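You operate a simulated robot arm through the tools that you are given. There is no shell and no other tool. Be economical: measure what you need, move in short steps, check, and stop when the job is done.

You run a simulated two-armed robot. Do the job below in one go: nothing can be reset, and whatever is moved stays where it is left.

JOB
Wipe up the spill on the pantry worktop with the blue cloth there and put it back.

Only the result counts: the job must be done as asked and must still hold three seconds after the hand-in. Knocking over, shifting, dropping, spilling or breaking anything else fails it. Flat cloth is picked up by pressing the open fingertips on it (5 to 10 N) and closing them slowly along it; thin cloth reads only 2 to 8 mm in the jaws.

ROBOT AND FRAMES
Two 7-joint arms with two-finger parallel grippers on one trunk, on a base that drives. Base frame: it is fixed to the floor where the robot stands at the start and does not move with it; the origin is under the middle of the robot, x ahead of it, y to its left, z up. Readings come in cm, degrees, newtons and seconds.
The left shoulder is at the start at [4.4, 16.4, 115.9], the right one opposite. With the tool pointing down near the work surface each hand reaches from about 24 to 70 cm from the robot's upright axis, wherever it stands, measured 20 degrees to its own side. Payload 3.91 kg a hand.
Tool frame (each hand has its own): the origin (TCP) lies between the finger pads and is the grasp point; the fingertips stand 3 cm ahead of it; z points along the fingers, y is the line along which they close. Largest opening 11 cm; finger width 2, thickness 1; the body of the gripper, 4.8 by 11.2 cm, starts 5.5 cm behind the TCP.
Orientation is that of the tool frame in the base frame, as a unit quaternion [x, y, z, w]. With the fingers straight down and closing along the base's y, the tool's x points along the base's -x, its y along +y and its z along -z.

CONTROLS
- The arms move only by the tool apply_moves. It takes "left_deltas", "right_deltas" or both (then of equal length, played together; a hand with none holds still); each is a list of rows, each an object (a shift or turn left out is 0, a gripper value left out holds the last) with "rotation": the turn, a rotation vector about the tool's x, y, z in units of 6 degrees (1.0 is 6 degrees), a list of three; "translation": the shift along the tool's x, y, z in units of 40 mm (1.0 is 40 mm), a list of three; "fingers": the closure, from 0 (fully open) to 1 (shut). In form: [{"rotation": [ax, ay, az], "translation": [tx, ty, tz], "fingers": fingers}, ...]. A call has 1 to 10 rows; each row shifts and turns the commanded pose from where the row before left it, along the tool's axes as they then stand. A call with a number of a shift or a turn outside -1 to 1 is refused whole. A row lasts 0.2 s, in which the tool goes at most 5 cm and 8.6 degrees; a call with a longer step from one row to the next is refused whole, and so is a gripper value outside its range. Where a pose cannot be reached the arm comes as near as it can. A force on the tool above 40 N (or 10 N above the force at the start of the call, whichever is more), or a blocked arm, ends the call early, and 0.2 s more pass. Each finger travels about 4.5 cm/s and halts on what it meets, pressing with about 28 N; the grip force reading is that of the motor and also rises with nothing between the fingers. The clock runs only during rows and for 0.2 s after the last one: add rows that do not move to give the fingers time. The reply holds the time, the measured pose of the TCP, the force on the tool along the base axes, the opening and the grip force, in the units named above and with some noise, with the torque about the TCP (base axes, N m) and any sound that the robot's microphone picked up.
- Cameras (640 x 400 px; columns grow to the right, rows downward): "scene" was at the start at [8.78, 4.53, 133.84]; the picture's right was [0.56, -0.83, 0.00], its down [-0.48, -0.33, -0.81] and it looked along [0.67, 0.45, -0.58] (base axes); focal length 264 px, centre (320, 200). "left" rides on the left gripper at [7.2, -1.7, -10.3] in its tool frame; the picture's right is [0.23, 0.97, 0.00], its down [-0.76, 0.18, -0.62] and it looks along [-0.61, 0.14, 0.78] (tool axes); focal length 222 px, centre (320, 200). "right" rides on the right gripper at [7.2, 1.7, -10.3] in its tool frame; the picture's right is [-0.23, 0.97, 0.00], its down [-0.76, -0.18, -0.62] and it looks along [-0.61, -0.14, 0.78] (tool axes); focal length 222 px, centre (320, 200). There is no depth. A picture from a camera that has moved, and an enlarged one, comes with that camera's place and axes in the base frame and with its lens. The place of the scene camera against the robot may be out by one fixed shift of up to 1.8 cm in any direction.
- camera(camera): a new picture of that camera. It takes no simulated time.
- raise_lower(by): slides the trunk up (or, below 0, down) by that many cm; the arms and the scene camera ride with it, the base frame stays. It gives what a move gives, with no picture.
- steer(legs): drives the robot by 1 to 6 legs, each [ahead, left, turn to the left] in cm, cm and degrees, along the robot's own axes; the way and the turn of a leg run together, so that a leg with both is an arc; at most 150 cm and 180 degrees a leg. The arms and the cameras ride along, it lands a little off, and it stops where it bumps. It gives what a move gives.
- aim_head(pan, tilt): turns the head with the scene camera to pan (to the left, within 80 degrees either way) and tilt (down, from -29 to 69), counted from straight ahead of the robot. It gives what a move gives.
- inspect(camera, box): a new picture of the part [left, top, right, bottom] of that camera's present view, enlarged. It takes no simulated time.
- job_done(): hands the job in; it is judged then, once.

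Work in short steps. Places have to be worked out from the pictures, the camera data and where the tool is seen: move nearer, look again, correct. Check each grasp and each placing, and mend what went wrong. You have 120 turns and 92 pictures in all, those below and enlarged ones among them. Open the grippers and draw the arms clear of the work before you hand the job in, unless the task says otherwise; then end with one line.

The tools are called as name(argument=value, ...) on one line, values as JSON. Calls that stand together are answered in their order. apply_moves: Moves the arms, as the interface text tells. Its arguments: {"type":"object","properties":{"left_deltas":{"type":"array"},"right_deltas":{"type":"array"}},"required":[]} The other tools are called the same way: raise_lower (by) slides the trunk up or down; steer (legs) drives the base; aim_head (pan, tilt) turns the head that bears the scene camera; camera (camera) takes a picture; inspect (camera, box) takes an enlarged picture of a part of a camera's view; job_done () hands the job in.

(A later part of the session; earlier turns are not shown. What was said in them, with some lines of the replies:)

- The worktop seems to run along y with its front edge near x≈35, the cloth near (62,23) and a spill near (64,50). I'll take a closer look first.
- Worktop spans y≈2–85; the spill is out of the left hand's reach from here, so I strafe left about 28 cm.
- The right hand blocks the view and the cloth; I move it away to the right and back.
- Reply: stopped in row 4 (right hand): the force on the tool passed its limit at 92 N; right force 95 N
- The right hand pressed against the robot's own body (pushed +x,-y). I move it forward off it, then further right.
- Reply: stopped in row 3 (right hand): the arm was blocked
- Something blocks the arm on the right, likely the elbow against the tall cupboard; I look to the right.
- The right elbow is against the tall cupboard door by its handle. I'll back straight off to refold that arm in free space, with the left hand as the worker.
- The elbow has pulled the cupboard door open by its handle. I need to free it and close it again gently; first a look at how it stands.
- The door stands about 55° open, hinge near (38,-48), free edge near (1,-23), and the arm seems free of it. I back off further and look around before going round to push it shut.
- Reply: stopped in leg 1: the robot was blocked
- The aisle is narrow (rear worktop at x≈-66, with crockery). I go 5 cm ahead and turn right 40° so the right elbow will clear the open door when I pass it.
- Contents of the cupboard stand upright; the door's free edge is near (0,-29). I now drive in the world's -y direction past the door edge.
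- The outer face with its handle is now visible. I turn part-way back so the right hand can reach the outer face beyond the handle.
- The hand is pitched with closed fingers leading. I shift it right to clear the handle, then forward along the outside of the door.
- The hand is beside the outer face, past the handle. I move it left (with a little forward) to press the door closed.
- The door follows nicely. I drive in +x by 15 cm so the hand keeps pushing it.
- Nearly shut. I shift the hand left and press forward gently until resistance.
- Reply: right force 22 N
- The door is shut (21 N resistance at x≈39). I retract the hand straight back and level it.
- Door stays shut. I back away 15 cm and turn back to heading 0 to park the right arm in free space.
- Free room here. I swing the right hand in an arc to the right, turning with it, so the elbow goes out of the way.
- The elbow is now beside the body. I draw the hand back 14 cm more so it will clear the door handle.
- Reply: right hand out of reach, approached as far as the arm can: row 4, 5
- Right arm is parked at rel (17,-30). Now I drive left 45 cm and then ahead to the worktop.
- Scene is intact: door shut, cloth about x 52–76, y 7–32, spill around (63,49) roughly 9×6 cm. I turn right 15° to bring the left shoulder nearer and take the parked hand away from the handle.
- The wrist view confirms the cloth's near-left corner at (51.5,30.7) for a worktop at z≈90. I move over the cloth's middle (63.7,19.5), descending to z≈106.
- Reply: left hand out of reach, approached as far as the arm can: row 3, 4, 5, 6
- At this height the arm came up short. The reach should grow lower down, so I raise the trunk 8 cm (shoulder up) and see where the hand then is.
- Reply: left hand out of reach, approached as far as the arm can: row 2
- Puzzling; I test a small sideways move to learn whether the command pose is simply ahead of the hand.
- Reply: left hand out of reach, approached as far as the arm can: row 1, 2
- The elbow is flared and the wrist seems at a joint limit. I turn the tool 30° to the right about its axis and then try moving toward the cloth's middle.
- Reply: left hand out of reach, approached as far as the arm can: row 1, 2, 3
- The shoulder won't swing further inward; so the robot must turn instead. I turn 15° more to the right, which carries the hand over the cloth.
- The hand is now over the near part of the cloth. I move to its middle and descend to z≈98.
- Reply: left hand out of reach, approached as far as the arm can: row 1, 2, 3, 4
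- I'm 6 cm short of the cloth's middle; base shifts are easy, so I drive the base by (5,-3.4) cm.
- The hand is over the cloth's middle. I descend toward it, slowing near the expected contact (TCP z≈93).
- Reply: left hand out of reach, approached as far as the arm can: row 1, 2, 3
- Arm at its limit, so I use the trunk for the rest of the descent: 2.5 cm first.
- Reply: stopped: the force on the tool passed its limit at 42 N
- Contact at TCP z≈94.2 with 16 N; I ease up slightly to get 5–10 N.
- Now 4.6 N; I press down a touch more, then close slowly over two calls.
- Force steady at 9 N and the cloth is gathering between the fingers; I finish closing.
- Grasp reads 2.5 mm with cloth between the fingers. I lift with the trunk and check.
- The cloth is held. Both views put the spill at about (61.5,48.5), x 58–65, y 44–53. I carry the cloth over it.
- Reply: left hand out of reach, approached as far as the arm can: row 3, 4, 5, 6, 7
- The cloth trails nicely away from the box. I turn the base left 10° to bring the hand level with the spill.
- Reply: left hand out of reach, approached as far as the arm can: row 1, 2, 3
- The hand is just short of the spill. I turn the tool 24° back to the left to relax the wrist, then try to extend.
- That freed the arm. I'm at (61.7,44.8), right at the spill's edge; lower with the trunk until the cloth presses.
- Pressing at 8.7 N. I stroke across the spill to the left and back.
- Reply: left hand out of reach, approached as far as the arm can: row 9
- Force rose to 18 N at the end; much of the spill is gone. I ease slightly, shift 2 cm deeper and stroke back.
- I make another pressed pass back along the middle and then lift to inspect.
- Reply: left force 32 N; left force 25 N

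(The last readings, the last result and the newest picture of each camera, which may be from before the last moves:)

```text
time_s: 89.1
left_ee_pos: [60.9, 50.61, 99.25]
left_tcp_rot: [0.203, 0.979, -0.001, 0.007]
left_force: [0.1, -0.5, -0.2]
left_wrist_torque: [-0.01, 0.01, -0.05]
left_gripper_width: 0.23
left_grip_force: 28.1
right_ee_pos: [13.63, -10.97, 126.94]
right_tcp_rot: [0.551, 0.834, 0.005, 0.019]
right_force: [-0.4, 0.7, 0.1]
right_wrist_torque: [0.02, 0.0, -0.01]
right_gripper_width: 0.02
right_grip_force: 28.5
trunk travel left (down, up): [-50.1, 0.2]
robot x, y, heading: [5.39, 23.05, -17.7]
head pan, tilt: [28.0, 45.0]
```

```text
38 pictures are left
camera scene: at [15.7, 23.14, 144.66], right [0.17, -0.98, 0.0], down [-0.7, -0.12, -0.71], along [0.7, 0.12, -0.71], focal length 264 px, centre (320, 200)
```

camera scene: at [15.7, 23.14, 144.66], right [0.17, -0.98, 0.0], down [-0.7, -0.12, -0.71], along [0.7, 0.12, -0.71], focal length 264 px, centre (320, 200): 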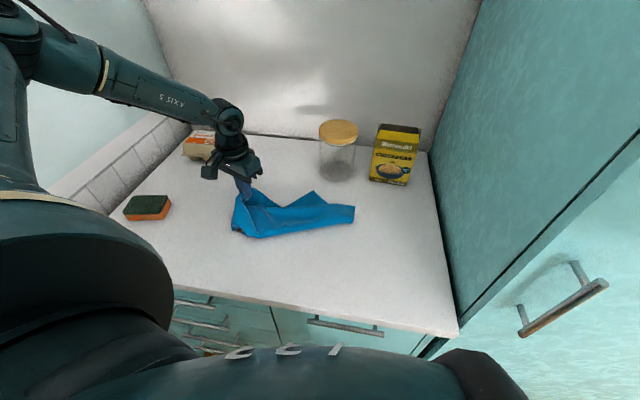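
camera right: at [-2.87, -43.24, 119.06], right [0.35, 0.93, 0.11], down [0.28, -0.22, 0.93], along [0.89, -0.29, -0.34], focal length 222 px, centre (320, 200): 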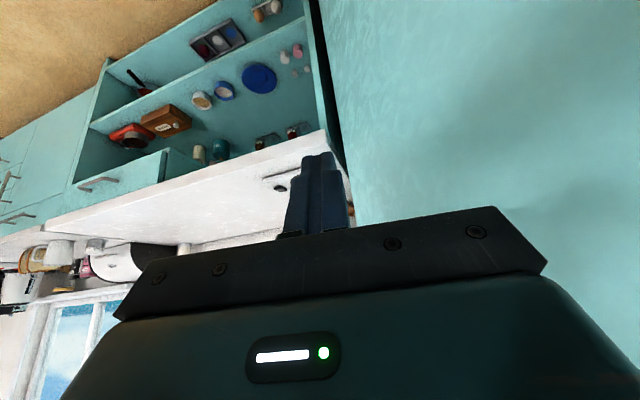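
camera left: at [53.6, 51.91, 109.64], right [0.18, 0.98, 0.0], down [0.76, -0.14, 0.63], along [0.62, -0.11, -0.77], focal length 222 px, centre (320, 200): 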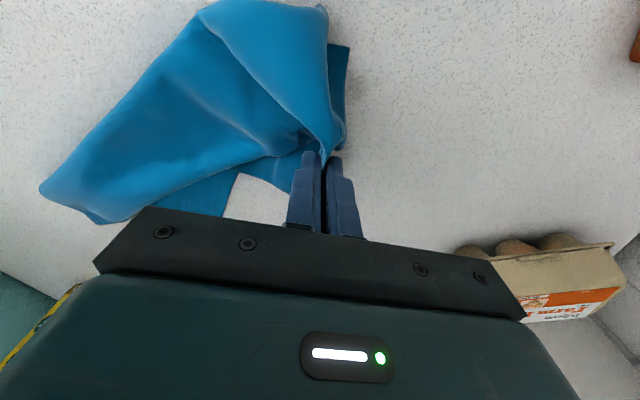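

The cloth hides the spot, so I start the return: lift higher, turn the tool back, and check the worktop as I leave.

apply_moves(left_deltas=[{"translation": [0, 0, -0.5]}, {"translation": [0, 0, -0.5]}, {"translation": [0, 0, -0.5]}, {"translation": [0.4, -0.6, -0.3]}, {"translation": [0.4, -0.6, -0.3]}, {"rotation": [0, 0, 1]}, {"rotation": [0, 0, 1]}, {"rotation": [0, 0, 1]}, {"rotation": [0, 0, 1]}])

camera(camera="scene")

```text
time_s: 91.1
left_ee_pos: [54.3, 45.41, 107.49]
left_tcp_rot: [0.4, 0.916, 0.005, 0.006]
left_force: [-0.7, -0.8, -0.8]
left_wrist_torque: [0.04, -0.02, 0.0]
left_gripper_width: 0.25
left_grip_force: 27.6
left hand out of reach, approached as far as the arm can: row 9
right_ee_pos: [13.62, -10.91, 127.01]
right_tcp_rot: [0.551, 0.834, 0.006, 0.019]
right_force: [-0.2, 0.0, -0.5]
right_wrist_torque: [0.03, 0.01, -0.01]
right_gripper_width: 0.0
right_grip_force: 27.7
trunk travel left (down, up): [-50.1, 0.2]
robot x, y, heading: [5.48, 22.76, -18.0]
head pan, tilt: [28.0, 45.0]
```

```text
37 pictures are left
camera scene: at [15.63, 23.0, 144.67], right [0.17, -0.98, 0.0], down [-0.7, -0.12, -0.71], along [0.7, 0.12, -0.71], focal length 264 px, centre (320, 200)
```

scene: 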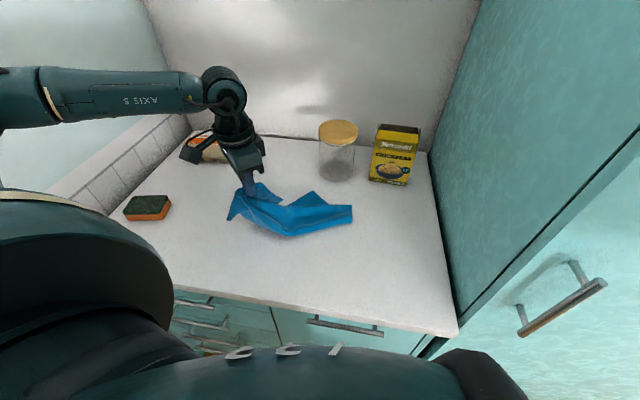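

Continue back: turn the base right 10.3° and look at the wiped area.

steer(legs=[[0, 0, -10.3]])

camera(camera="scene")

inspect(camera="scene", box=[160, 150, 400, 300])

```text
time_s: 92.2
left_ee_pos: [57.79, 36.35, 107.47]
left_tcp_rot: [0.481, 0.877, 0.002, 0.007]
left_force: [-0.1, -0.7, 0.4]
left_wrist_torque: [-0.01, -0.03, 0.05]
left_gripper_width: 0.25
left_grip_force: 28.1
right_ee_pos: [7.43, -11.69, 127.02]
right_tcp_rot: [0.624, 0.781, 0.003, 0.019]
right_force: [-0.7, 0.5, 0.8]
right_wrist_torque: [-0.03, -0.01, 0.02]
right_gripper_width: 0.0
right_grip_force: 27.8
trunk travel left (down, up): [-50.1, 0.2]
robot x, y, heading: [5.93, 23.28, -28.2]
head pan, tilt: [28.0, 45.0]
```

```text
36 pictures are left
camera scene: at [15.61, 21.21, 144.66], right [0.0, -1.0, 0.0], down [-0.71, 0.0, -0.71], along [0.71, 0.0, -0.71], focal length 264 px, centre (320, 200)
```

scene: 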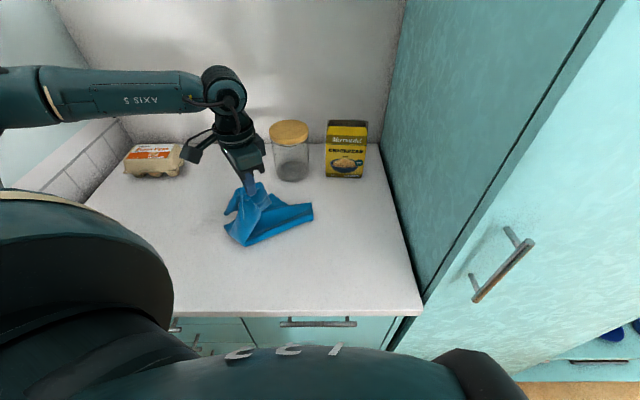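

```text
2.67 times, centred on (280, 225) of scene
camera zoom: at [15.61, 21.21, 144.66], right [0.0, -1.0, 0.0], down [-0.71, 0.0, -0.71], along [0.71, 0.0, -0.71], focal length 703 px, centre (427, 133)
```

zoom: 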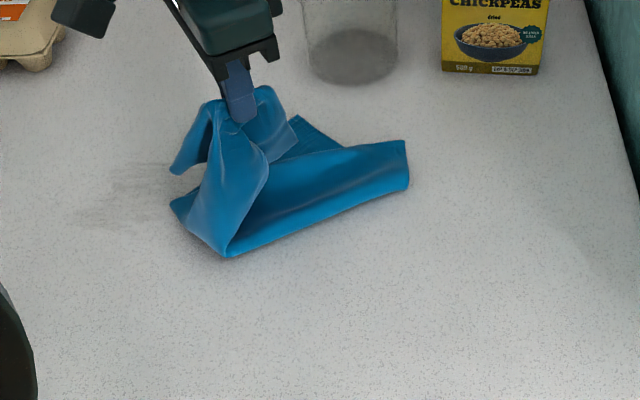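

A faint streak seems to remain from about (58,54) to (65,47). I zoom in on it.

inspect(camera="scene", box=[170, 190, 266, 250])

camera(camera="left")

```text
6.67 times, centred on (218, 220) of scene
camera zoom: at [15.61, 21.21, 144.66], right [0.0, -1.0, 0.0], down [-0.71, 0.0, -0.71], along [0.71, 0.0, -0.71], focal length 1758 px, centre (1000, 67)
```

zoom: 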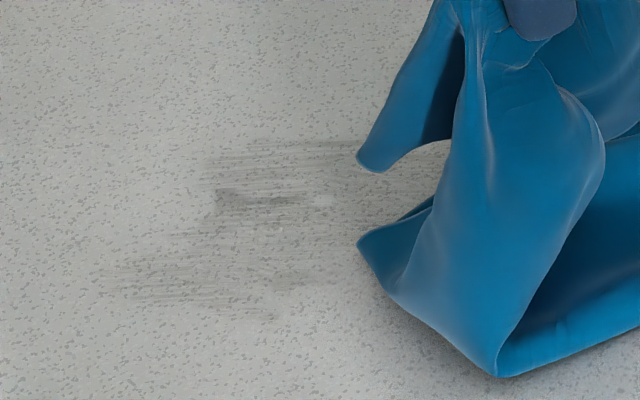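

```text
33 pictures are left
camera left: at [52.4, 41.54, 117.83], right [0.7, 0.72, 0.01], down [0.55, -0.54, 0.63], along [0.46, -0.44, -0.77], focal length 222 px, centre (320, 200)
```

left: 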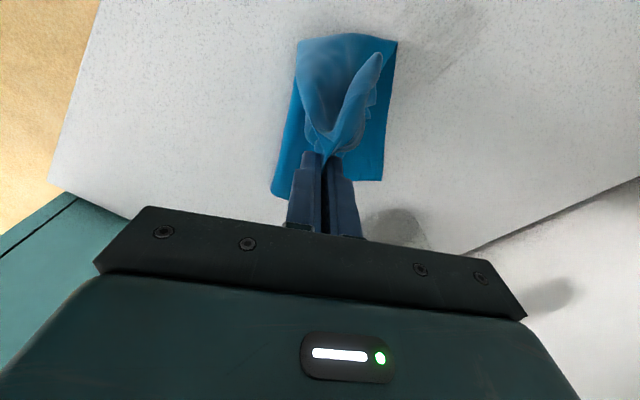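

Streaks remain over x 57–66, y 44–56, so more wiping is needed. I swing back the same way.

steer(legs=[[0, 0, 10.3]])

apply_moves(left_deltas=[{"rotation": [0, 0, -1]}, {"rotation": [0, 0, -1]}, {"rotation": [0, 0, -1]}, {"rotation": [0, 0, -1]}, {"translation": [-0.5, 0.1, 0.3]}, {"translation": [-0.5, 0.1, 0.3]}, {"translation": [-0.5, 0.1, 0.3]}, {"translation": [-0.5, 0.1, 0.3]}, {"translation": [-0.3, 0.1, 0.3]}, {"translation": [0, 0, 0.3]}])

```text
time_s: 93.3
left_ee_pos: [54.57, 45.55, 107.57]
left_tcp_rot: [0.399, 0.917, 0.003, 0.009]
left_force: [0.2, -0.2, 0.2]
left_wrist_torque: [0.01, -0.02, -0.02]
left_gripper_width: 0.22
left_grip_force: 27.7
right_ee_pos: [13.68, -10.88, 127.02]
right_tcp_rot: [0.55, 0.835, 0.004, 0.019]
right_force: [-0.3, 0.0, 0.5]
right_wrist_torque: [0.01, 0.02, 0.0]
right_gripper_width: 0.0
right_grip_force: 27.5
trunk travel left (down, up): [-50.1, 0.2]
robot x, y, heading: [6.11, 23.09, -17.9]
head pan, tilt: [28.0, 45.0]
```

```text
time_s: 95.5
left_ee_pos: [63.84, 43.72, 100.48]
left_tcp_rot: [0.2, 0.98, 0.002, 0.009]
left_force: [0.5, 0.0, 0.5]
left_wrist_torque: [-0.01, -0.01, -0.05]
left_gripper_width: 0.26
left_grip_force: 27.6
right_ee_pos: [13.67, -10.85, 127.22]
right_tcp_rot: [0.55, 0.835, 0.004, 0.018]
right_force: [-0.7, -0.5, -0.2]
right_wrist_torque: [-0.02, 0.01, -0.02]
right_gripper_width: 0.0
right_grip_force: 28.0
trunk travel left (down, up): [-50.1, 0.2]
robot x, y, heading: [5.73, 23.01, -17.9]
head pan, tilt: [28.0, 45.0]
```

Lower with the trunk and press gently.

raise_lower(by=-5.8)

apply_moves(left_deltas=[{"translation": [-0.25, -0.1, 0]}, {"translation": [0, 0, 0.07]}, {"translation": [0, 0, 0.06]}, {"translation": [0, 0, 0.0]}])

```text
time_s: 96.5
left_ee_pos: [63.8, 43.68, 94.72]
left_tcp_rot: [0.2, 0.98, 0.001, 0.008]
left_force: [0.0, -0.3, 0.8]
left_wrist_torque: [-0.01, -0.02, -0.04]
left_gripper_width: 0.24
left_grip_force: 27.7
right_ee_pos: [13.56, -10.82, 121.2]
right_tcp_rot: [0.551, 0.835, 0.004, 0.019]
right_force: [0.3, 0.4, 0.2]
right_wrist_torque: [0.01, 0.0, 0.02]
right_gripper_width: 0.0
right_grip_force: 27.8
trunk travel left (down, up): [-44.3, 6.0]
robot x, y, heading: [5.89, 22.85, -17.7]
head pan, tilt: [28.0, 45.0]
```

```text
time_s: 97.5
left_ee_pos: [64.53, 42.98, 94.33]
left_tcp_rot: [0.199, 0.98, 0.002, 0.009]
left_force: [-0.2, 0.9, 6.7]
left_wrist_torque: [0.01, 0.05, -0.04]
left_gripper_width: 0.23
left_grip_force: 27.7
right_ee_pos: [13.55, -10.87, 121.21]
right_tcp_rot: [0.55, 0.835, 0.004, 0.019]
right_force: [0.4, 0.6, -0.1]
right_wrist_torque: [0.02, 0.0, -0.03]
right_gripper_width: 0.0
right_grip_force: 27.8
trunk travel left (down, up): [-44.3, 6.0]
robot x, y, heading: [5.34, 23.23, -18.0]
head pan, tilt: [28.0, 45.0]
```

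6.7 N. I start a raster of strokes along y with 1.2 cm spacing, watching the force.

apply_moves(left_deltas=[{"translation": [0.139, 0.321, 0]}, {"translation": [0.139, 0.321, 0]}, {"translation": [0.139, 0.321, 0]}, {"translation": [0.139, 0.321, 0]}, {"translation": [0.139, 0.321, 0]}, {"translation": [0.139, 0.321, 0]}, {"translation": [0.139, 0.321, 0]}, {"translation": [0.139, 0.321, 0]}, {"translation": [0.139, 0.321, 0]}, {"translation": [0.275, -0.119, 0]}])

apply_moves(left_deltas=[{"translation": [-0.139, -0.321, 0]}, {"translation": [-0.139, -0.321, 0]}, {"translation": [-0.139, -0.321, 0]}, {"translation": [-0.139, -0.321, 0]}, {"translation": [-0.139, -0.321, 0]}, {"translation": [-0.139, -0.321, 0]}, {"translation": [-0.139, -0.321, 0]}, {"translation": [-0.139, -0.321, 0]}, {"translation": [-0.139, -0.321, 0]}, {"translation": [0.275, -0.119, 0]}])

```text
time_s: 99.7
left_ee_pos: [61.71, 54.36, 94.53]
left_tcp_rot: [0.2, 0.98, 0.002, 0.008]
left_force: [0.2, 0.7, 0.1]
left_wrist_torque: [0.01, 0.0, -0.02]
left_gripper_width: 0.26
left_grip_force: 28.0
left hand out of reach, approached as far as the arm can: row 8, 9
right_ee_pos: [13.54, -10.88, 121.21]
right_tcp_rot: [0.55, 0.835, 0.004, 0.019]
right_force: [-1.2, -0.4, -0.3]
right_wrist_torque: [0.03, 0.01, -0.01]
right_gripper_width: 0.01
right_grip_force: 27.9
trunk travel left (down, up): [-44.3, 6.0]
robot x, y, heading: [5.7, 22.75, -17.8]
head pan, tilt: [28.0, 45.0]
```

```text
time_s: 101.9
left_ee_pos: [60.7, 41.65, 94.38]
left_tcp_rot: [0.201, 0.98, 0.002, 0.01]
left_force: [-0.6, 0.1, 0.6]
left_wrist_torque: [0.01, -0.03, -0.04]
left_gripper_width: 0.25
left_grip_force: 28.2
right_ee_pos: [13.72, -10.8, 121.21]
right_tcp_rot: [0.55, 0.835, 0.004, 0.02]
right_force: [-0.1, -0.1, 0.1]
right_wrist_torque: [0.0, -0.01, 0.01]
right_gripper_width: 0.0
right_grip_force: 27.7
trunk travel left (down, up): [-44.3, 6.0]
robot x, y, heading: [5.26, 22.83, -17.7]
head pan, tilt: [28.0, 45.0]
```

Contact was lost as the arm drifted up 2 mm; I press down via the trunk and go on at x≈61, then nearer.

raise_lower(by=-0.3)

apply_moves(left_deltas=[{"translation": [0.139, 0.321, 0]}, {"translation": [0.139, 0.321, 0]}, {"translation": [0.139, 0.321, 0]}, {"translation": [0.139, 0.321, 0]}, {"translation": [0.139, 0.321, 0]}, {"translation": [0.139, 0.321, 0]}, {"translation": [0.139, 0.321, 0]}, {"translation": [0.139, 0.321, 0]}, {"translation": [0.139, 0.321, 0]}])

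```text
time_s: 102.4
left_ee_pos: [60.65, 41.71, 94.22]
left_tcp_rot: [0.2, 0.98, 0.001, 0.01]
left_force: [-0.8, 1.1, 7.7]
left_wrist_torque: [0.06, 0.03, -0.03]
left_gripper_width: 0.26
left_grip_force: 27.6
right_ee_pos: [13.51, -11.0, 120.88]
right_tcp_rot: [0.551, 0.835, 0.003, 0.019]
right_force: [-0.2, -0.2, -0.7]
right_wrist_torque: [-0.01, 0.0, -0.04]
right_gripper_width: 0.02
right_grip_force: 27.7
trunk travel left (down, up): [-44.0, 6.3]
robot x, y, heading: [5.63, 22.89, -17.7]
head pan, tilt: [28.0, 45.0]
```

```text
time_s: 104.4
left_ee_pos: [60.38, 54.23, 94.29]
left_tcp_rot: [0.201, 0.979, 0.002, 0.009]
left_force: [-0.3, -2.3, 13.8]
left_wrist_torque: [-0.06, 0.07, 0.02]
left_gripper_width: 0.24
left_grip_force: 27.7
right_ee_pos: [13.44, -11.05, 120.94]
right_tcp_rot: [0.55, 0.835, 0.006, 0.019]
right_force: [-0.8, 0.1, -0.3]
right_wrist_torque: [0.0, -0.02, 0.01]
right_gripper_width: 0.0
right_grip_force: 27.7
trunk travel left (down, up): [-44.0, 6.3]
robot x, y, heading: [6.09, 23.14, -17.8]
head pan, tilt: [28.0, 45.0]
```

Good pressure (8–14 N). I continue: x≈59 back, x≈57.7 forth.

apply_moves(left_deltas=[{"translation": [0.275, -0.1, 0]}, {"translation": [-0.139, -0.321, 0]}, {"translation": [-0.139, -0.321, 0]}, {"translation": [-0.139, -0.321, 0]}, {"translation": [-0.139, -0.321, 0]}, {"translation": [-0.139, -0.321, 0]}, {"translation": [-0.139, -0.321, 0]}, {"translation": [-0.139, -0.321, 0]}, {"translation": [-0.139, -0.321, 0]}])

apply_moves(left_deltas=[{"translation": [0.3, -0.1, 0]}, {"translation": [0.139, 0.321, 0]}, {"translation": [0.139, 0.321, 0]}, {"translation": [0.139, 0.321, 0]}, {"translation": [0.139, 0.321, 0]}, {"translation": [0.139, 0.321, 0]}, {"translation": [0.139, 0.321, 0]}, {"translation": [0.139, 0.321, 0]}, {"translation": [0.139, 0.321, 0]}, {"translation": [0.139, 0.321, 0]}])

```text
time_s: 106.4
left_ee_pos: [59.34, 43.21, 94.15]
left_tcp_rot: [0.198, 0.98, 0.003, 0.01]
left_force: [-0.7, 6.0, 21.9]
left_wrist_torque: [0.28, 0.12, -0.07]
left_gripper_width: 0.25
left_grip_force: 27.1
right_ee_pos: [13.32, -10.94, 121.01]
right_tcp_rot: [0.55, 0.835, 0.004, 0.019]
right_force: [-0.9, 0.4, 0.1]
right_wrist_torque: [0.02, -0.01, 0.01]
right_gripper_width: 0.0
right_grip_force: 28.2
trunk travel left (down, up): [-44.0, 6.3]
robot x, y, heading: [5.62, 22.89, -17.9]
head pan, tilt: [28.0, 45.0]
```

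```text
time_s: 108.6
left_ee_pos: [58.15, 55.68, 94.27]
left_tcp_rot: [0.2, 0.98, 0.003, 0.01]
left_force: [-1.1, -3.6, 15.6]
left_wrist_torque: [-0.06, 0.09, -0.04]
left_gripper_width: 0.24
left_grip_force: 27.6
right_ee_pos: [13.56, -10.92, 120.85]
right_tcp_rot: [0.55, 0.835, 0.005, 0.019]
right_force: [-0.4, 0.1, 0.4]
right_wrist_torque: [0.01, 0.01, 0.0]
right_gripper_width: 0.02
right_grip_force: 27.6
trunk travel left (down, up): [-44.0, 6.3]
robot x, y, heading: [5.63, 22.84, -17.9]
head pan, tilt: [28.0, 45.0]
```

Next, the deeper part: x≈62 back, then x≈64.5 forth up to y≈52.

apply_moves(left_deltas=[{"translation": [-0.4, -0.1, 0]}, {"translation": [-0.4, -0.1, 0]}, {"translation": [-0.3, -0.2, 0]}, {"translation": [-0.139, -0.321, 0]}, {"translation": [-0.139, -0.321, 0]}, {"translation": [-0.139, -0.321, 0]}, {"translation": [-0.139, -0.321, 0]}, {"translation": [-0.139, -0.321, 0]}, {"translation": [-0.139, -0.321, 0]}])

apply_moves(left_deltas=[{"translation": [-0.3, 0, 0]}, {"translation": [-0.2, 0.2, 0]}, {"translation": [0.139, 0.321, 0]}, {"translation": [0.139, 0.321, 0]}, {"translation": [0.139, 0.321, 0]}, {"translation": [0.139, 0.321, 0]}, {"translation": [0.139, 0.321, 0]}])

```text
time_s: 110.6
left_ee_pos: [61.59, 44.07, 94.19]
left_tcp_rot: [0.2, 0.98, 0.002, 0.01]
left_force: [0.1, 2.6, 14.2]
left_wrist_torque: [0.15, 0.07, -0.03]
left_gripper_width: 0.24
left_grip_force: 27.9
right_ee_pos: [13.56, -10.89, 120.98]
right_tcp_rot: [0.55, 0.835, 0.005, 0.019]
right_force: [-1.2, -0.5, 1.3]
right_wrist_torque: [0.01, 0.01, 0.0]
right_gripper_width: 0.01
right_grip_force: 27.4
trunk travel left (down, up): [-44.0, 6.3]
robot x, y, heading: [5.76, 23.19, -17.5]
head pan, tilt: [28.0, 45.0]
```

```text
time_s: 112.2
left_ee_pos: [63.67, 51.17, 94.21]
left_tcp_rot: [0.2, 0.98, 0.001, 0.011]
left_force: [-0.4, -2.9, 6.7]
left_wrist_torque: [0.02, 0.07, -0.03]
left_gripper_width: 0.22
left_grip_force: 28.0
right_ee_pos: [13.61, -10.9, 120.95]
right_tcp_rot: [0.55, 0.835, 0.004, 0.02]
right_force: [0.3, 0.5, -1.1]
right_wrist_torque: [-0.01, 0.01, -0.01]
right_gripper_width: 0.01
right_grip_force: 28.5
trunk travel left (down, up): [-44.0, 6.3]
robot x, y, heading: [5.7, 22.72, -17.9]
head pan, tilt: [28.0, 45.0]
```

One more back-stroke at x≈65, then lift and swing away to inspect.

apply_moves(left_deltas=[{"translation": [-0.35, -0.1, 0.02]}, {"translation": [-0.139, -0.321, 0]}, {"translation": [-0.139, -0.321, 0]}, {"translation": [-0.139, -0.321, 0]}, {"translation": [-0.139, -0.321, 0]}, {"translation": [-0.139, -0.321, 0]}, {"translation": [-0.139, -0.321, 0]}])

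raise_lower(by=6)

apply_moves(left_deltas=[{"translation": [0, 0, -0.5]}, {"translation": [0, 0, -0.5]}, {"translation": [0, 0, -0.5]}, {"translation": [0.4, -0.3, -0.3]}, {"translation": [0.4, -0.3, -0.3]}, {"translation": [0.3, -0.1, 0]}, {"rotation": [0, 0, 1]}, {"rotation": [0, 0, 1]}, {"rotation": [0, 0, 1]}, {"rotation": [0, 0, 1]}])

steer(legs=[[0, 0, -10.3]])

inspect(camera="scene", box=[160, 180, 288, 260])

```text
time_s: 113.8
left_ee_pos: [64.92, 41.87, 94.23]
left_tcp_rot: [0.2, 0.98, 0.003, 0.009]
left_force: [-0.4, 3.2, 15.0]
left_wrist_torque: [0.14, 0.04, -0.02]
left_gripper_width: 0.26
left_grip_force: 27.9
right_ee_pos: [13.52, -10.73, 120.87]
right_tcp_rot: [0.55, 0.835, 0.005, 0.02]
right_force: [1.0, 0.5, 0.4]
right_wrist_torque: [0.01, 0.01, 0.02]
right_gripper_width: 0.0
right_grip_force: 28.3
trunk travel left (down, up): [-44.0, 6.3]
robot x, y, heading: [5.81, 23.13, -17.7]
head pan, tilt: [28.0, 45.0]
```

```text
time_s: 114.8
left_ee_pos: [64.92, 41.89, 100.0]
left_tcp_rot: [0.2, 0.98, 0.001, 0.008]
left_force: [0.7, 0.0, 0.0]
left_wrist_torque: [0.03, -0.01, -0.06]
left_gripper_width: 0.25
left_grip_force: 28.0
right_ee_pos: [13.66, -10.88, 126.9]
right_tcp_rot: [0.55, 0.835, 0.005, 0.019]
right_force: [0.0, 0.0, -0.2]
right_wrist_torque: [0.04, 0.03, 0.0]
right_gripper_width: 0.0
right_grip_force: 28.3
trunk travel left (down, up): [-50.0, 0.3]
robot x, y, heading: [5.6, 23.04, -17.9]
head pan, tilt: [28.0, 45.0]
```

```text
time_s: 117.0
left_ee_pos: [59.41, 40.83, 108.16]
left_tcp_rot: [0.396, 0.918, 0.002, 0.006]
left_force: [1.5, 0.2, -0.8]
left_wrist_torque: [0.01, -0.02, 0.03]
left_gripper_width: 0.24
left_grip_force: 27.6
left hand out of reach, approached as far as the arm can: row 10
right_ee_pos: [13.8, -10.65, 126.94]
right_tcp_rot: [0.55, 0.835, 0.004, 0.019]
right_force: [0.4, 0.5, -0.7]
right_wrist_torque: [-0.02, 0.0, 0.01]
right_gripper_width: 0.0
right_grip_force: 28.4
trunk travel left (down, up): [-50.0, 0.3]
robot x, y, heading: [5.61, 22.79, -18.0]
head pan, tilt: [28.0, 45.0]
```

```text
time_s: 118.1
left_ee_pos: [61.7, 30.59, 108.34]
left_tcp_rot: [0.477, 0.879, 0.002, 0.007]
left_force: [-1.1, -0.7, -0.2]
left_wrist_torque: [-0.03, 0.01, -0.01]
left_gripper_width: 0.25
left_grip_force: 28.5
right_ee_pos: [7.35, -11.8, 126.93]
right_tcp_rot: [0.623, 0.782, 0.003, 0.019]
right_force: [0.2, -0.1, -0.7]
right_wrist_torque: [0.02, 0.03, -0.02]
right_gripper_width: 0.01
right_grip_force: 28.4
trunk travel left (down, up): [-50.0, 0.3]
robot x, y, heading: [5.37, 23.14, -28.3]
head pan, tilt: [28.0, 45.0]
```

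```text
5.00 times, centred on (224, 220) of scene
camera zoom: at [15.61, 21.2, 144.56], right [0.0, -1.0, 0.0], down [-0.71, 0.0, -0.71], along [0.71, 0.0, -0.71], focal length 1319 px, centre (800, 100)
```

zoom: 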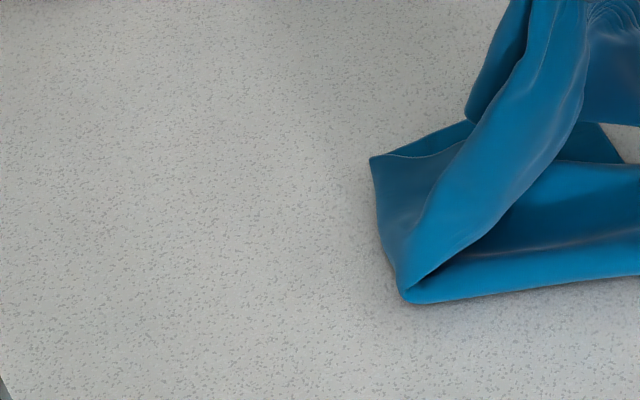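

The worktop is clean there. Now I carry the cloth home: shift the base by about (0.5,-9) so the grip is back over (62.3,21).

steer(legs=[[4.9, -8.1, 0]])

camera(camera="scene")

camera(camera="left")

```text
time_s: 119.5
left_ee_pos: [62.24, 21.27, 108.47]
left_tcp_rot: [0.476, 0.879, 0.002, 0.007]
left_force: [0.5, -1.0, 0.4]
left_wrist_torque: [0.01, 0.0, 0.01]
left_gripper_width: 0.23
left_grip_force: 27.5
right_ee_pos: [8.03, -21.07, 126.9]
right_tcp_rot: [0.623, 0.782, 0.002, 0.019]
right_force: [0.3, 0.7, 0.0]
right_wrist_torque: [0.0, 0.0, 0.03]
right_gripper_width: 0.03
right_grip_force: 28.2
trunk travel left (down, up): [-50.0, 0.3]
robot x, y, heading: [6.42, 13.7, -28.0]
head pan, tilt: [28.0, 45.0]
```

```text
31 pictures are left
camera scene: at [16.15, 11.83, 144.56], right [0.0, -1.0, 0.0], down [-0.71, 0.0, -0.71], along [0.71, 0.0, -0.71], focal length 264 px, centre (320, 200)
```

scene: 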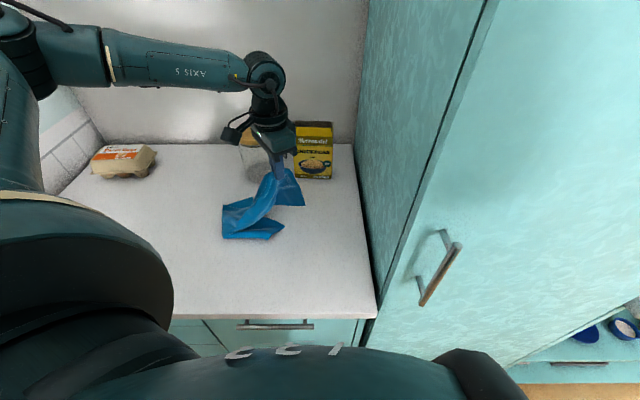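

```text
30 pictures are left
camera left: at [56.87, 26.45, 118.64], right [0.69, 0.72, 0.01], down [0.56, -0.54, 0.63], along [0.46, -0.43, -0.77], focal length 222 px, centre (320, 200)
```

left: 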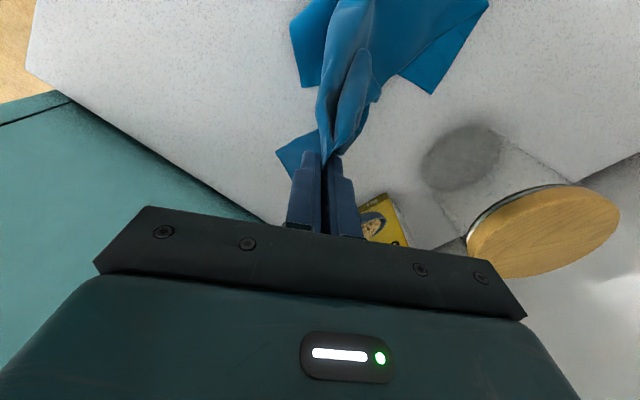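

The tail trails to the left (out to y≈37). I lower 7 cm and turn the base right 7° to draw the cloth straight over its old place.

raise_lower(by=-8)

steer(legs=[[0, 0, -7]])

camera(camera="scene")

```text
time_s: 120.7
left_ee_pos: [62.1, 21.32, 100.32]
left_tcp_rot: [0.477, 0.879, 0.002, 0.007]
left_force: [-0.1, 0.6, -0.2]
left_wrist_torque: [0.0, 0.0, 0.02]
left_gripper_width: 0.23
left_grip_force: 28.1
right_ee_pos: [7.97, -21.17, 118.92]
right_tcp_rot: [0.624, 0.781, 0.002, 0.019]
right_force: [-0.7, -0.1, 0.0]
right_wrist_torque: [-0.03, -0.01, 0.04]
right_gripper_width: 0.02
right_grip_force: 27.7
trunk travel left (down, up): [-42.0, 8.3]
robot x, y, heading: [5.82, 13.32, -28.0]
head pan, tilt: [28.0, 45.0]
```

```text
time_s: 121.7
left_ee_pos: [62.74, 14.52, 100.41]
left_tcp_rot: [0.529, 0.848, 0.002, 0.007]
left_force: [0.5, 0.1, -0.4]
left_wrist_torque: [0.02, 0.02, 0.1]
left_gripper_width: 0.21
left_grip_force: 27.8
right_ee_pos: [3.89, -21.11, 118.91]
right_tcp_rot: [0.67, 0.742, 0.001, 0.02]
right_force: [0.2, 0.0, -0.4]
right_wrist_torque: [-0.01, 0.01, -0.04]
right_gripper_width: 0.0
right_grip_force: 28.4
trunk travel left (down, up): [-42.0, 8.3]
robot x, y, heading: [5.94, 13.72, -35.1]
head pan, tilt: [28.0, 45.0]
```

```text
29 pictures are left
camera scene: at [15.88, 10.58, 136.56], right [-0.12, -0.99, 0.0], down [-0.7, 0.09, -0.71], along [0.7, -0.09, -0.71], focal length 264 px, centre (320, 200)
```

scene: 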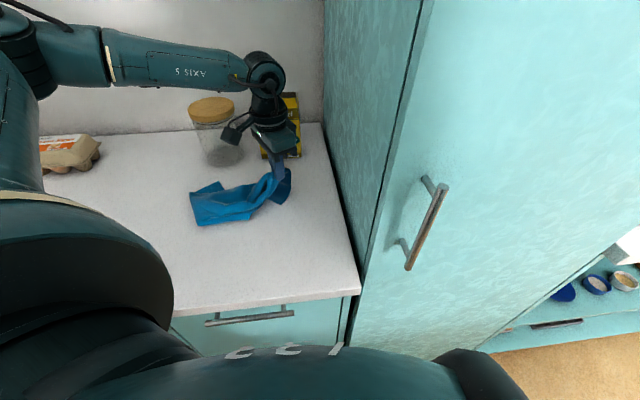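

The cloth spans y≈12–35; its middle is ~4 cm left of home. I turn 3.5° more, then lower nearly to contact.

steer(legs=[[0, 0, -3.7]])

raise_lower(by=-5.2)

camera(camera="scene")

camera(camera="left")

```text
time_s: 122.5
left_ee_pos: [62.64, 10.97, 100.34]
left_tcp_rot: [0.556, 0.831, 0.0, 0.007]
left_force: [-0.2, -0.4, 0.0]
left_wrist_torque: [0.02, -0.01, 0.07]
left_gripper_width: 0.22
left_grip_force: 27.5
right_ee_pos: [1.59, -20.79, 118.96]
right_tcp_rot: [0.693, 0.72, 0.001, 0.019]
right_force: [-0.1, -0.6, 0.7]
right_wrist_torque: [0.0, 0.01, -0.03]
right_gripper_width: 0.0
right_grip_force: 27.3
trunk travel left (down, up): [-42.0, 8.3]
robot x, y, heading: [6.24, 13.87, -38.9]
head pan, tilt: [28.0, 45.0]
```

```text
time_s: 123.4
left_ee_pos: [62.63, 10.74, 95.14]
left_tcp_rot: [0.556, 0.831, 0.001, 0.007]
left_force: [-0.2, -0.6, -0.7]
left_wrist_torque: [0.02, 0.01, 0.01]
left_gripper_width: 0.22
left_grip_force: 27.8
right_ee_pos: [1.56, -20.84, 113.64]
right_tcp_rot: [0.693, 0.721, -0.001, 0.021]
right_force: [1.0, 0.0, 0.0]
right_wrist_torque: [-0.02, -0.03, 0.01]
right_gripper_width: 0.0
right_grip_force: 27.8
trunk travel left (down, up): [-36.8, 13.5]
robot x, y, heading: [6.08, 13.62, -38.9]
head pan, tilt: [28.0, 45.0]
```

```text
28 pictures are left
camera scene: at [15.69, 9.94, 131.36], right [-0.19, -0.98, 0.0], down [-0.69, 0.13, -0.71], along [0.69, -0.13, -0.71], focal length 264 px, centre (320, 200)
```

scene: 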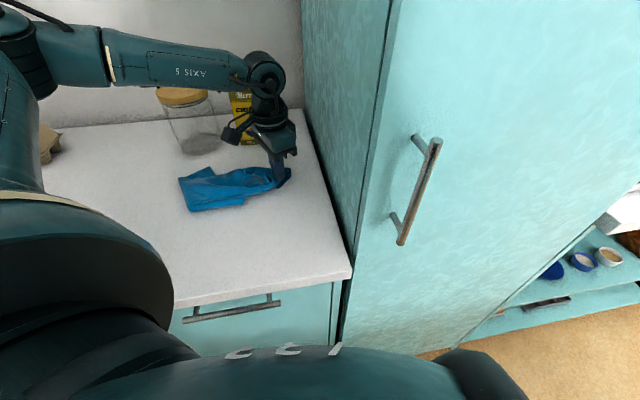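

```text
27 pictures are left
camera left: at [58.37, 16.97, 105.45], right [0.81, 0.58, 0.01], down [0.45, -0.63, 0.63], along [0.37, -0.51, -0.77], focal length 222 px, centre (320, 200)
```

left: 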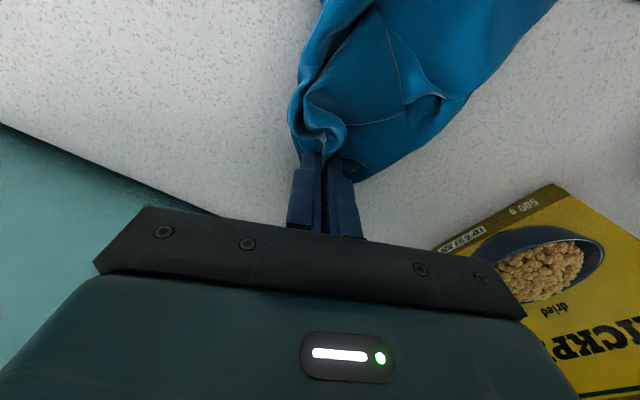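

The cloth now spans about y 9–32, centred near (62,20) like before. I lower the last half cm, open partly and lift.

raise_lower(by=-0.5)

apply_moves(left_deltas=[{"fingers": 0.9}, {"fingers": 0.8}, {"fingers": 0.7}, {"fingers": 0.6}, {"fingers": 0.6}, {"fingers": 0.6}])

raise_lower(by=12)

camera(camera="left")

camera(camera="scene")

```text
time_s: 124.0
left_ee_pos: [62.66, 10.9, 94.58]
left_tcp_rot: [0.556, 0.831, 0.001, 0.007]
left_force: [-0.2, 0.7, 0.7]
left_wrist_torque: [0.0, 0.0, 0.02]
left_gripper_width: 0.27
left_grip_force: 28.6
right_ee_pos: [1.5, -20.76, 113.19]
right_tcp_rot: [0.693, 0.721, 0.0, 0.02]
right_force: [-0.4, 0.5, 0.2]
right_wrist_torque: [-0.01, 0.03, -0.01]
right_gripper_width: 0.0
right_grip_force: 28.2
trunk travel left (down, up): [-36.3, 14.0]
robot x, y, heading: [6.53, 13.47, -38.8]
head pan, tilt: [28.0, 45.0]
```

```text
time_s: 125.4
left_ee_pos: [62.62, 10.85, 94.58]
left_tcp_rot: [0.557, 0.831, 0.002, 0.007]
left_force: [-0.8, 1.5, -0.1]
left_wrist_torque: [0.01, 0.01, -0.02]
left_gripper_width: 4.39
left_grip_force: 0.0
right_ee_pos: [1.57, -20.9, 113.32]
right_tcp_rot: [0.693, 0.721, 0.0, 0.019]
right_force: [0.2, 0.6, -0.2]
right_wrist_torque: [-0.02, -0.02, -0.03]
right_gripper_width: 0.0
right_grip_force: 28.0
trunk travel left (down, up): [-36.3, 14.0]
robot x, y, heading: [6.14, 13.37, -38.6]
head pan, tilt: [28.0, 45.0]
```

```text
time_s: 126.9
left_ee_pos: [62.78, 10.88, 106.65]
left_tcp_rot: [0.556, 0.831, 0.001, 0.008]
left_force: [1.0, 0.3, 0.3]
left_wrist_torque: [0.0, -0.01, 0.02]
left_gripper_width: 4.39
left_grip_force: 0.0
right_ee_pos: [1.56, -20.85, 125.17]
right_tcp_rot: [0.693, 0.721, -0.001, 0.021]
right_force: [-0.7, 0.1, -0.2]
right_wrist_torque: [0.03, 0.0, -0.03]
right_gripper_width: 0.0
right_grip_force: 28.4
trunk travel left (down, up): [-48.3, 2.0]
robot x, y, heading: [6.16, 13.58, -39.0]
head pan, tilt: [28.0, 45.0]
```

```text
26 pictures are left
camera left: at [58.38, 16.96, 116.93], right [0.81, 0.58, 0.01], down [0.45, -0.63, 0.63], along [0.37, -0.51, -0.77], focal length 222 px, centre (320, 200)
```

left: 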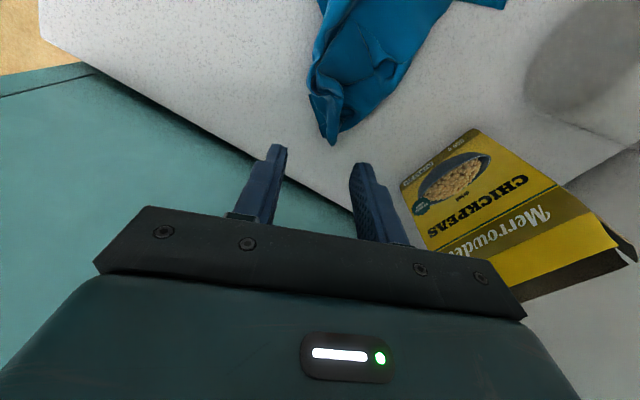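

```text
25 pictures are left
camera scene: at [15.71, 9.93, 142.85], right [-0.19, -0.98, 0.0], down [-0.69, 0.13, -0.71], along [0.69, -0.13, -0.71], focal length 264 px, centre (320, 200)
```

scene: 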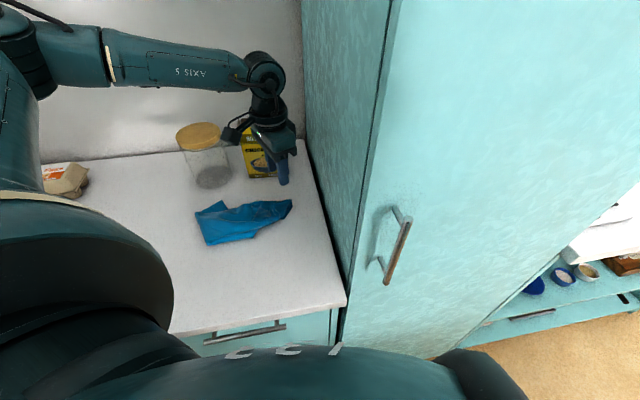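

The cloth lies in place, released. I back straight away from the worktop (world -x) and take a full view.

steer(legs=[[-17.1, -13.8, 0]])

aim_head(pan=45, tilt=38)

camera(camera="scene")

```text
time_s: 128.7
left_ee_pos: [40.76, 10.68, 106.56]
left_tcp_rot: [0.556, 0.831, 0.001, 0.007]
left_force: [-0.1, 0.2, 0.1]
left_wrist_torque: [0.03, -0.01, -0.04]
left_gripper_width: 4.41
left_grip_force: 0.0
right_ee_pos: [-20.38, -20.81, 125.22]
right_tcp_rot: [0.693, 0.72, 0.0, 0.02]
right_force: [1.1, 0.3, 0.2]
right_wrist_torque: [-0.02, -0.03, -0.02]
right_gripper_width: 0.0
right_grip_force: 28.3
trunk travel left (down, up): [-48.3, 2.0]
robot x, y, heading: [-15.71, 13.4, -39.2]
head pan, tilt: [28.0, 45.0]
```

```text
time_s: 129.5
left_ee_pos: [40.84, 10.71, 106.6]
left_tcp_rot: [0.557, 0.831, 0.002, 0.007]
left_force: [1.0, 0.5, -0.3]
left_wrist_torque: [0.03, 0.01, 0.02]
left_gripper_width: 4.43
left_grip_force: 0.0
right_ee_pos: [-20.31, -20.88, 125.33]
right_tcp_rot: [0.693, 0.721, 0.001, 0.02]
right_force: [-0.2, 0.5, 0.6]
right_wrist_torque: [-0.01, 0.04, 0.03]
right_gripper_width: 0.0
right_grip_force: 27.6
trunk travel left (down, up): [-48.3, 2.0]
robot x, y, heading: [-15.55, 13.68, -39.0]
head pan, tilt: [45.0, 38.0]
```

```text
24 pictures are left
camera scene: at [-5.55, 12.32, 143.88], right [0.11, -0.99, 0.0], down [-0.61, -0.07, -0.79], along [0.78, 0.08, -0.62], focal length 264 px, centre (320, 200)
```

scene: 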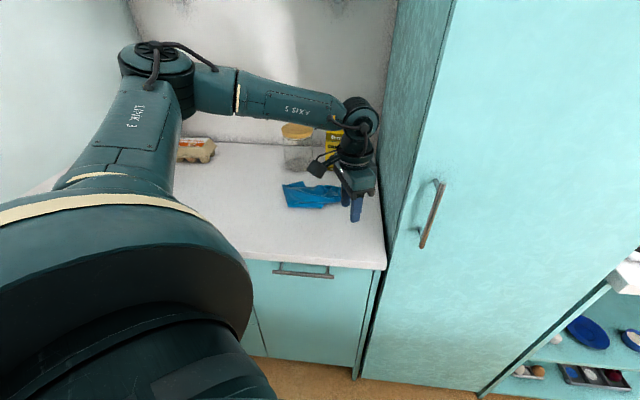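

Everything still stands. I turn left 35° to clear the view, open both grippers, and check the worktop and door.

steer(legs=[[0, 0, 35]])

apply_moves(left_deltas=[{"translation": [0.7, 0, -0.4], "fingers": 0}, {"translation": [0.7, 0, -0.4]}, {"translation": [0.7, 0, 0]}, {"translation": [0, 0, 0]}, {"translation": [0, 0, 0]}, {"translation": [0, 0, 0]}], right_deltas=[{"fingers": 0}, {"fingers": 0}, {"fingers": 0}, {"fingers": 0}, {"fingers": 0}, {"fingers": 0}])

aim_head(pan=-5, tilt=38)

camera(camera="scene")

```text
time_s: 131.6
left_ee_pos: [32.19, 43.72, 106.6]
left_tcp_rot: [0.28, 0.96, 0.004, 0.006]
left_force: [-0.1, 0.0, -0.4]
left_wrist_torque: [0.03, 0.01, 0.01]
left_gripper_width: 4.37
left_grip_force: 0.0
right_ee_pos: [0.28, -17.21, 125.2]
right_tcp_rot: [0.444, 0.896, 0.006, 0.019]
right_force: [0.3, 0.3, -0.1]
right_wrist_torque: [0.01, 0.03, 0.01]
right_gripper_width: 0.0
right_grip_force: 27.7
trunk travel left (down, up): [-48.3, 2.0]
robot x, y, heading: [-15.72, 13.62, -3.7]
head pan, tilt: [45.0, 38.0]
```

```text
time_s: 133.0
left_ee_pos: [24.95, 47.92, 109.68]
left_tcp_rot: [0.278, 0.961, 0.005, 0.006]
left_force: [-0.4, 0.5, 0.0]
left_wrist_torque: [-0.03, 0.0, 0.02]
left_gripper_width: 10.98
left_grip_force: 0.0
right_ee_pos: [0.25, -17.36, 125.26]
right_tcp_rot: [0.444, 0.896, 0.007, 0.018]
right_force: [-0.2, 0.5, 1.1]
right_wrist_torque: [0.02, 0.0, -0.01]
right_gripper_width: 11.01
right_grip_force: 0.0
trunk travel left (down, up): [-48.3, 2.0]
robot x, y, heading: [-15.66, 13.39, -3.7]
head pan, tilt: [45.0, 38.0]
```

```text
time_s: 134.2
left_ee_pos: [24.93, 48.07, 109.78]
left_tcp_rot: [0.278, 0.96, 0.005, 0.007]
left_force: [-0.2, -0.5, 0.1]
left_wrist_torque: [-0.02, -0.03, -0.01]
left_gripper_width: 11.03
left_grip_force: 0.1
right_ee_pos: [0.39, -17.37, 125.33]
right_tcp_rot: [0.443, 0.896, 0.006, 0.019]
right_force: [-0.1, -0.4, 1.1]
right_wrist_torque: [-0.01, 0.0, 0.03]
right_gripper_width: 10.99
right_grip_force: 0.1
trunk travel left (down, up): [-48.3, 2.0]
robot x, y, heading: [-15.68, 13.65, -4.0]
head pan, tilt: [-5.0, 38.0]
```

```text
23 pictures are left
camera scene: at [-4.97, 11.74, 143.88], right [-0.15, -0.99, 0.0], down [-0.61, 0.09, -0.79], along [0.78, -0.12, -0.62], focal length 264 px, centre (320, 200)
```

scene: 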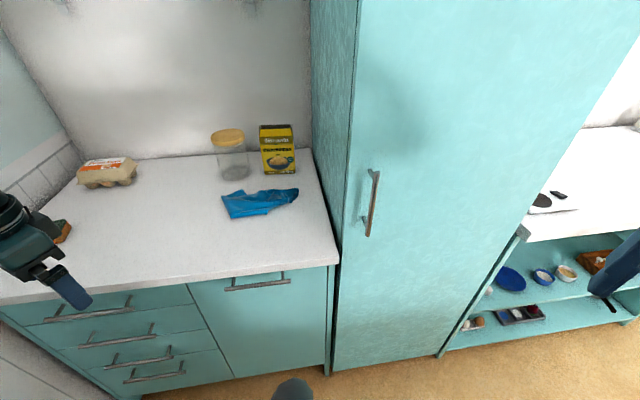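

The cloth sits at about (63,20.5), as before. I check the wiped area and the cupboard door closely.

inspect(camera="scene", box=[100, 150, 308, 280])

inspect(camera="scene", box=[296, 240, 456, 380])

```text
3.08 times, centred on (204, 215) of scene
camera zoom: at [-4.97, 11.74, 143.88], right [-0.15, -0.99, 0.0], down [-0.61, 0.09, -0.79], along [0.78, -0.12, -0.62], focal length 812 px, centre (677, 154)
```

zoom: 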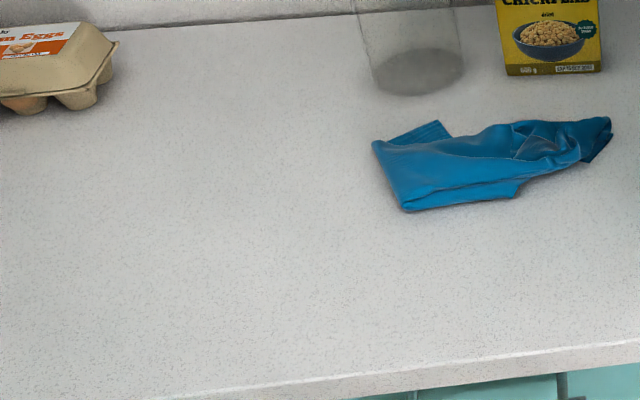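

```text
2.86 times, centred on (376, 310) of scene
camera zoom: at [-4.97, 11.74, 143.88], right [-0.15, -0.99, 0.0], down [-0.61, 0.09, -0.79], along [0.78, -0.12, -0.62], focal length 754 px, centre (160, -114)
```

zoom: 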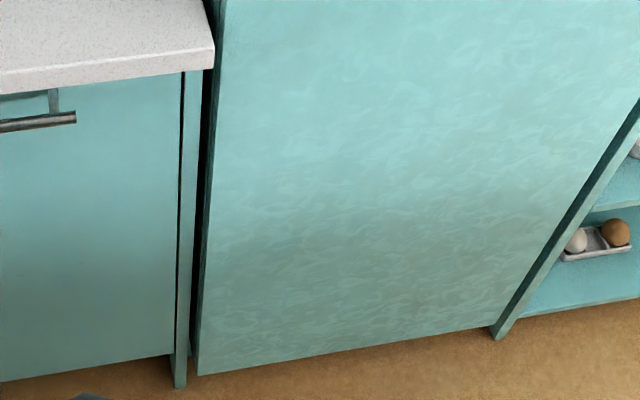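

The worktop is clean, the cloth is back in its place, the door is shut, and both grippers are open and clear, so I hand in.

job_done()

```text
The job is handed in.
```

I wiped up the spill and put the blue cloth back in its old spot, though it lies crumpled rather than flat; on the way my elbow pulled the tall cupboard's door open and I pushed it shut again, with nothing else seen to have moved.
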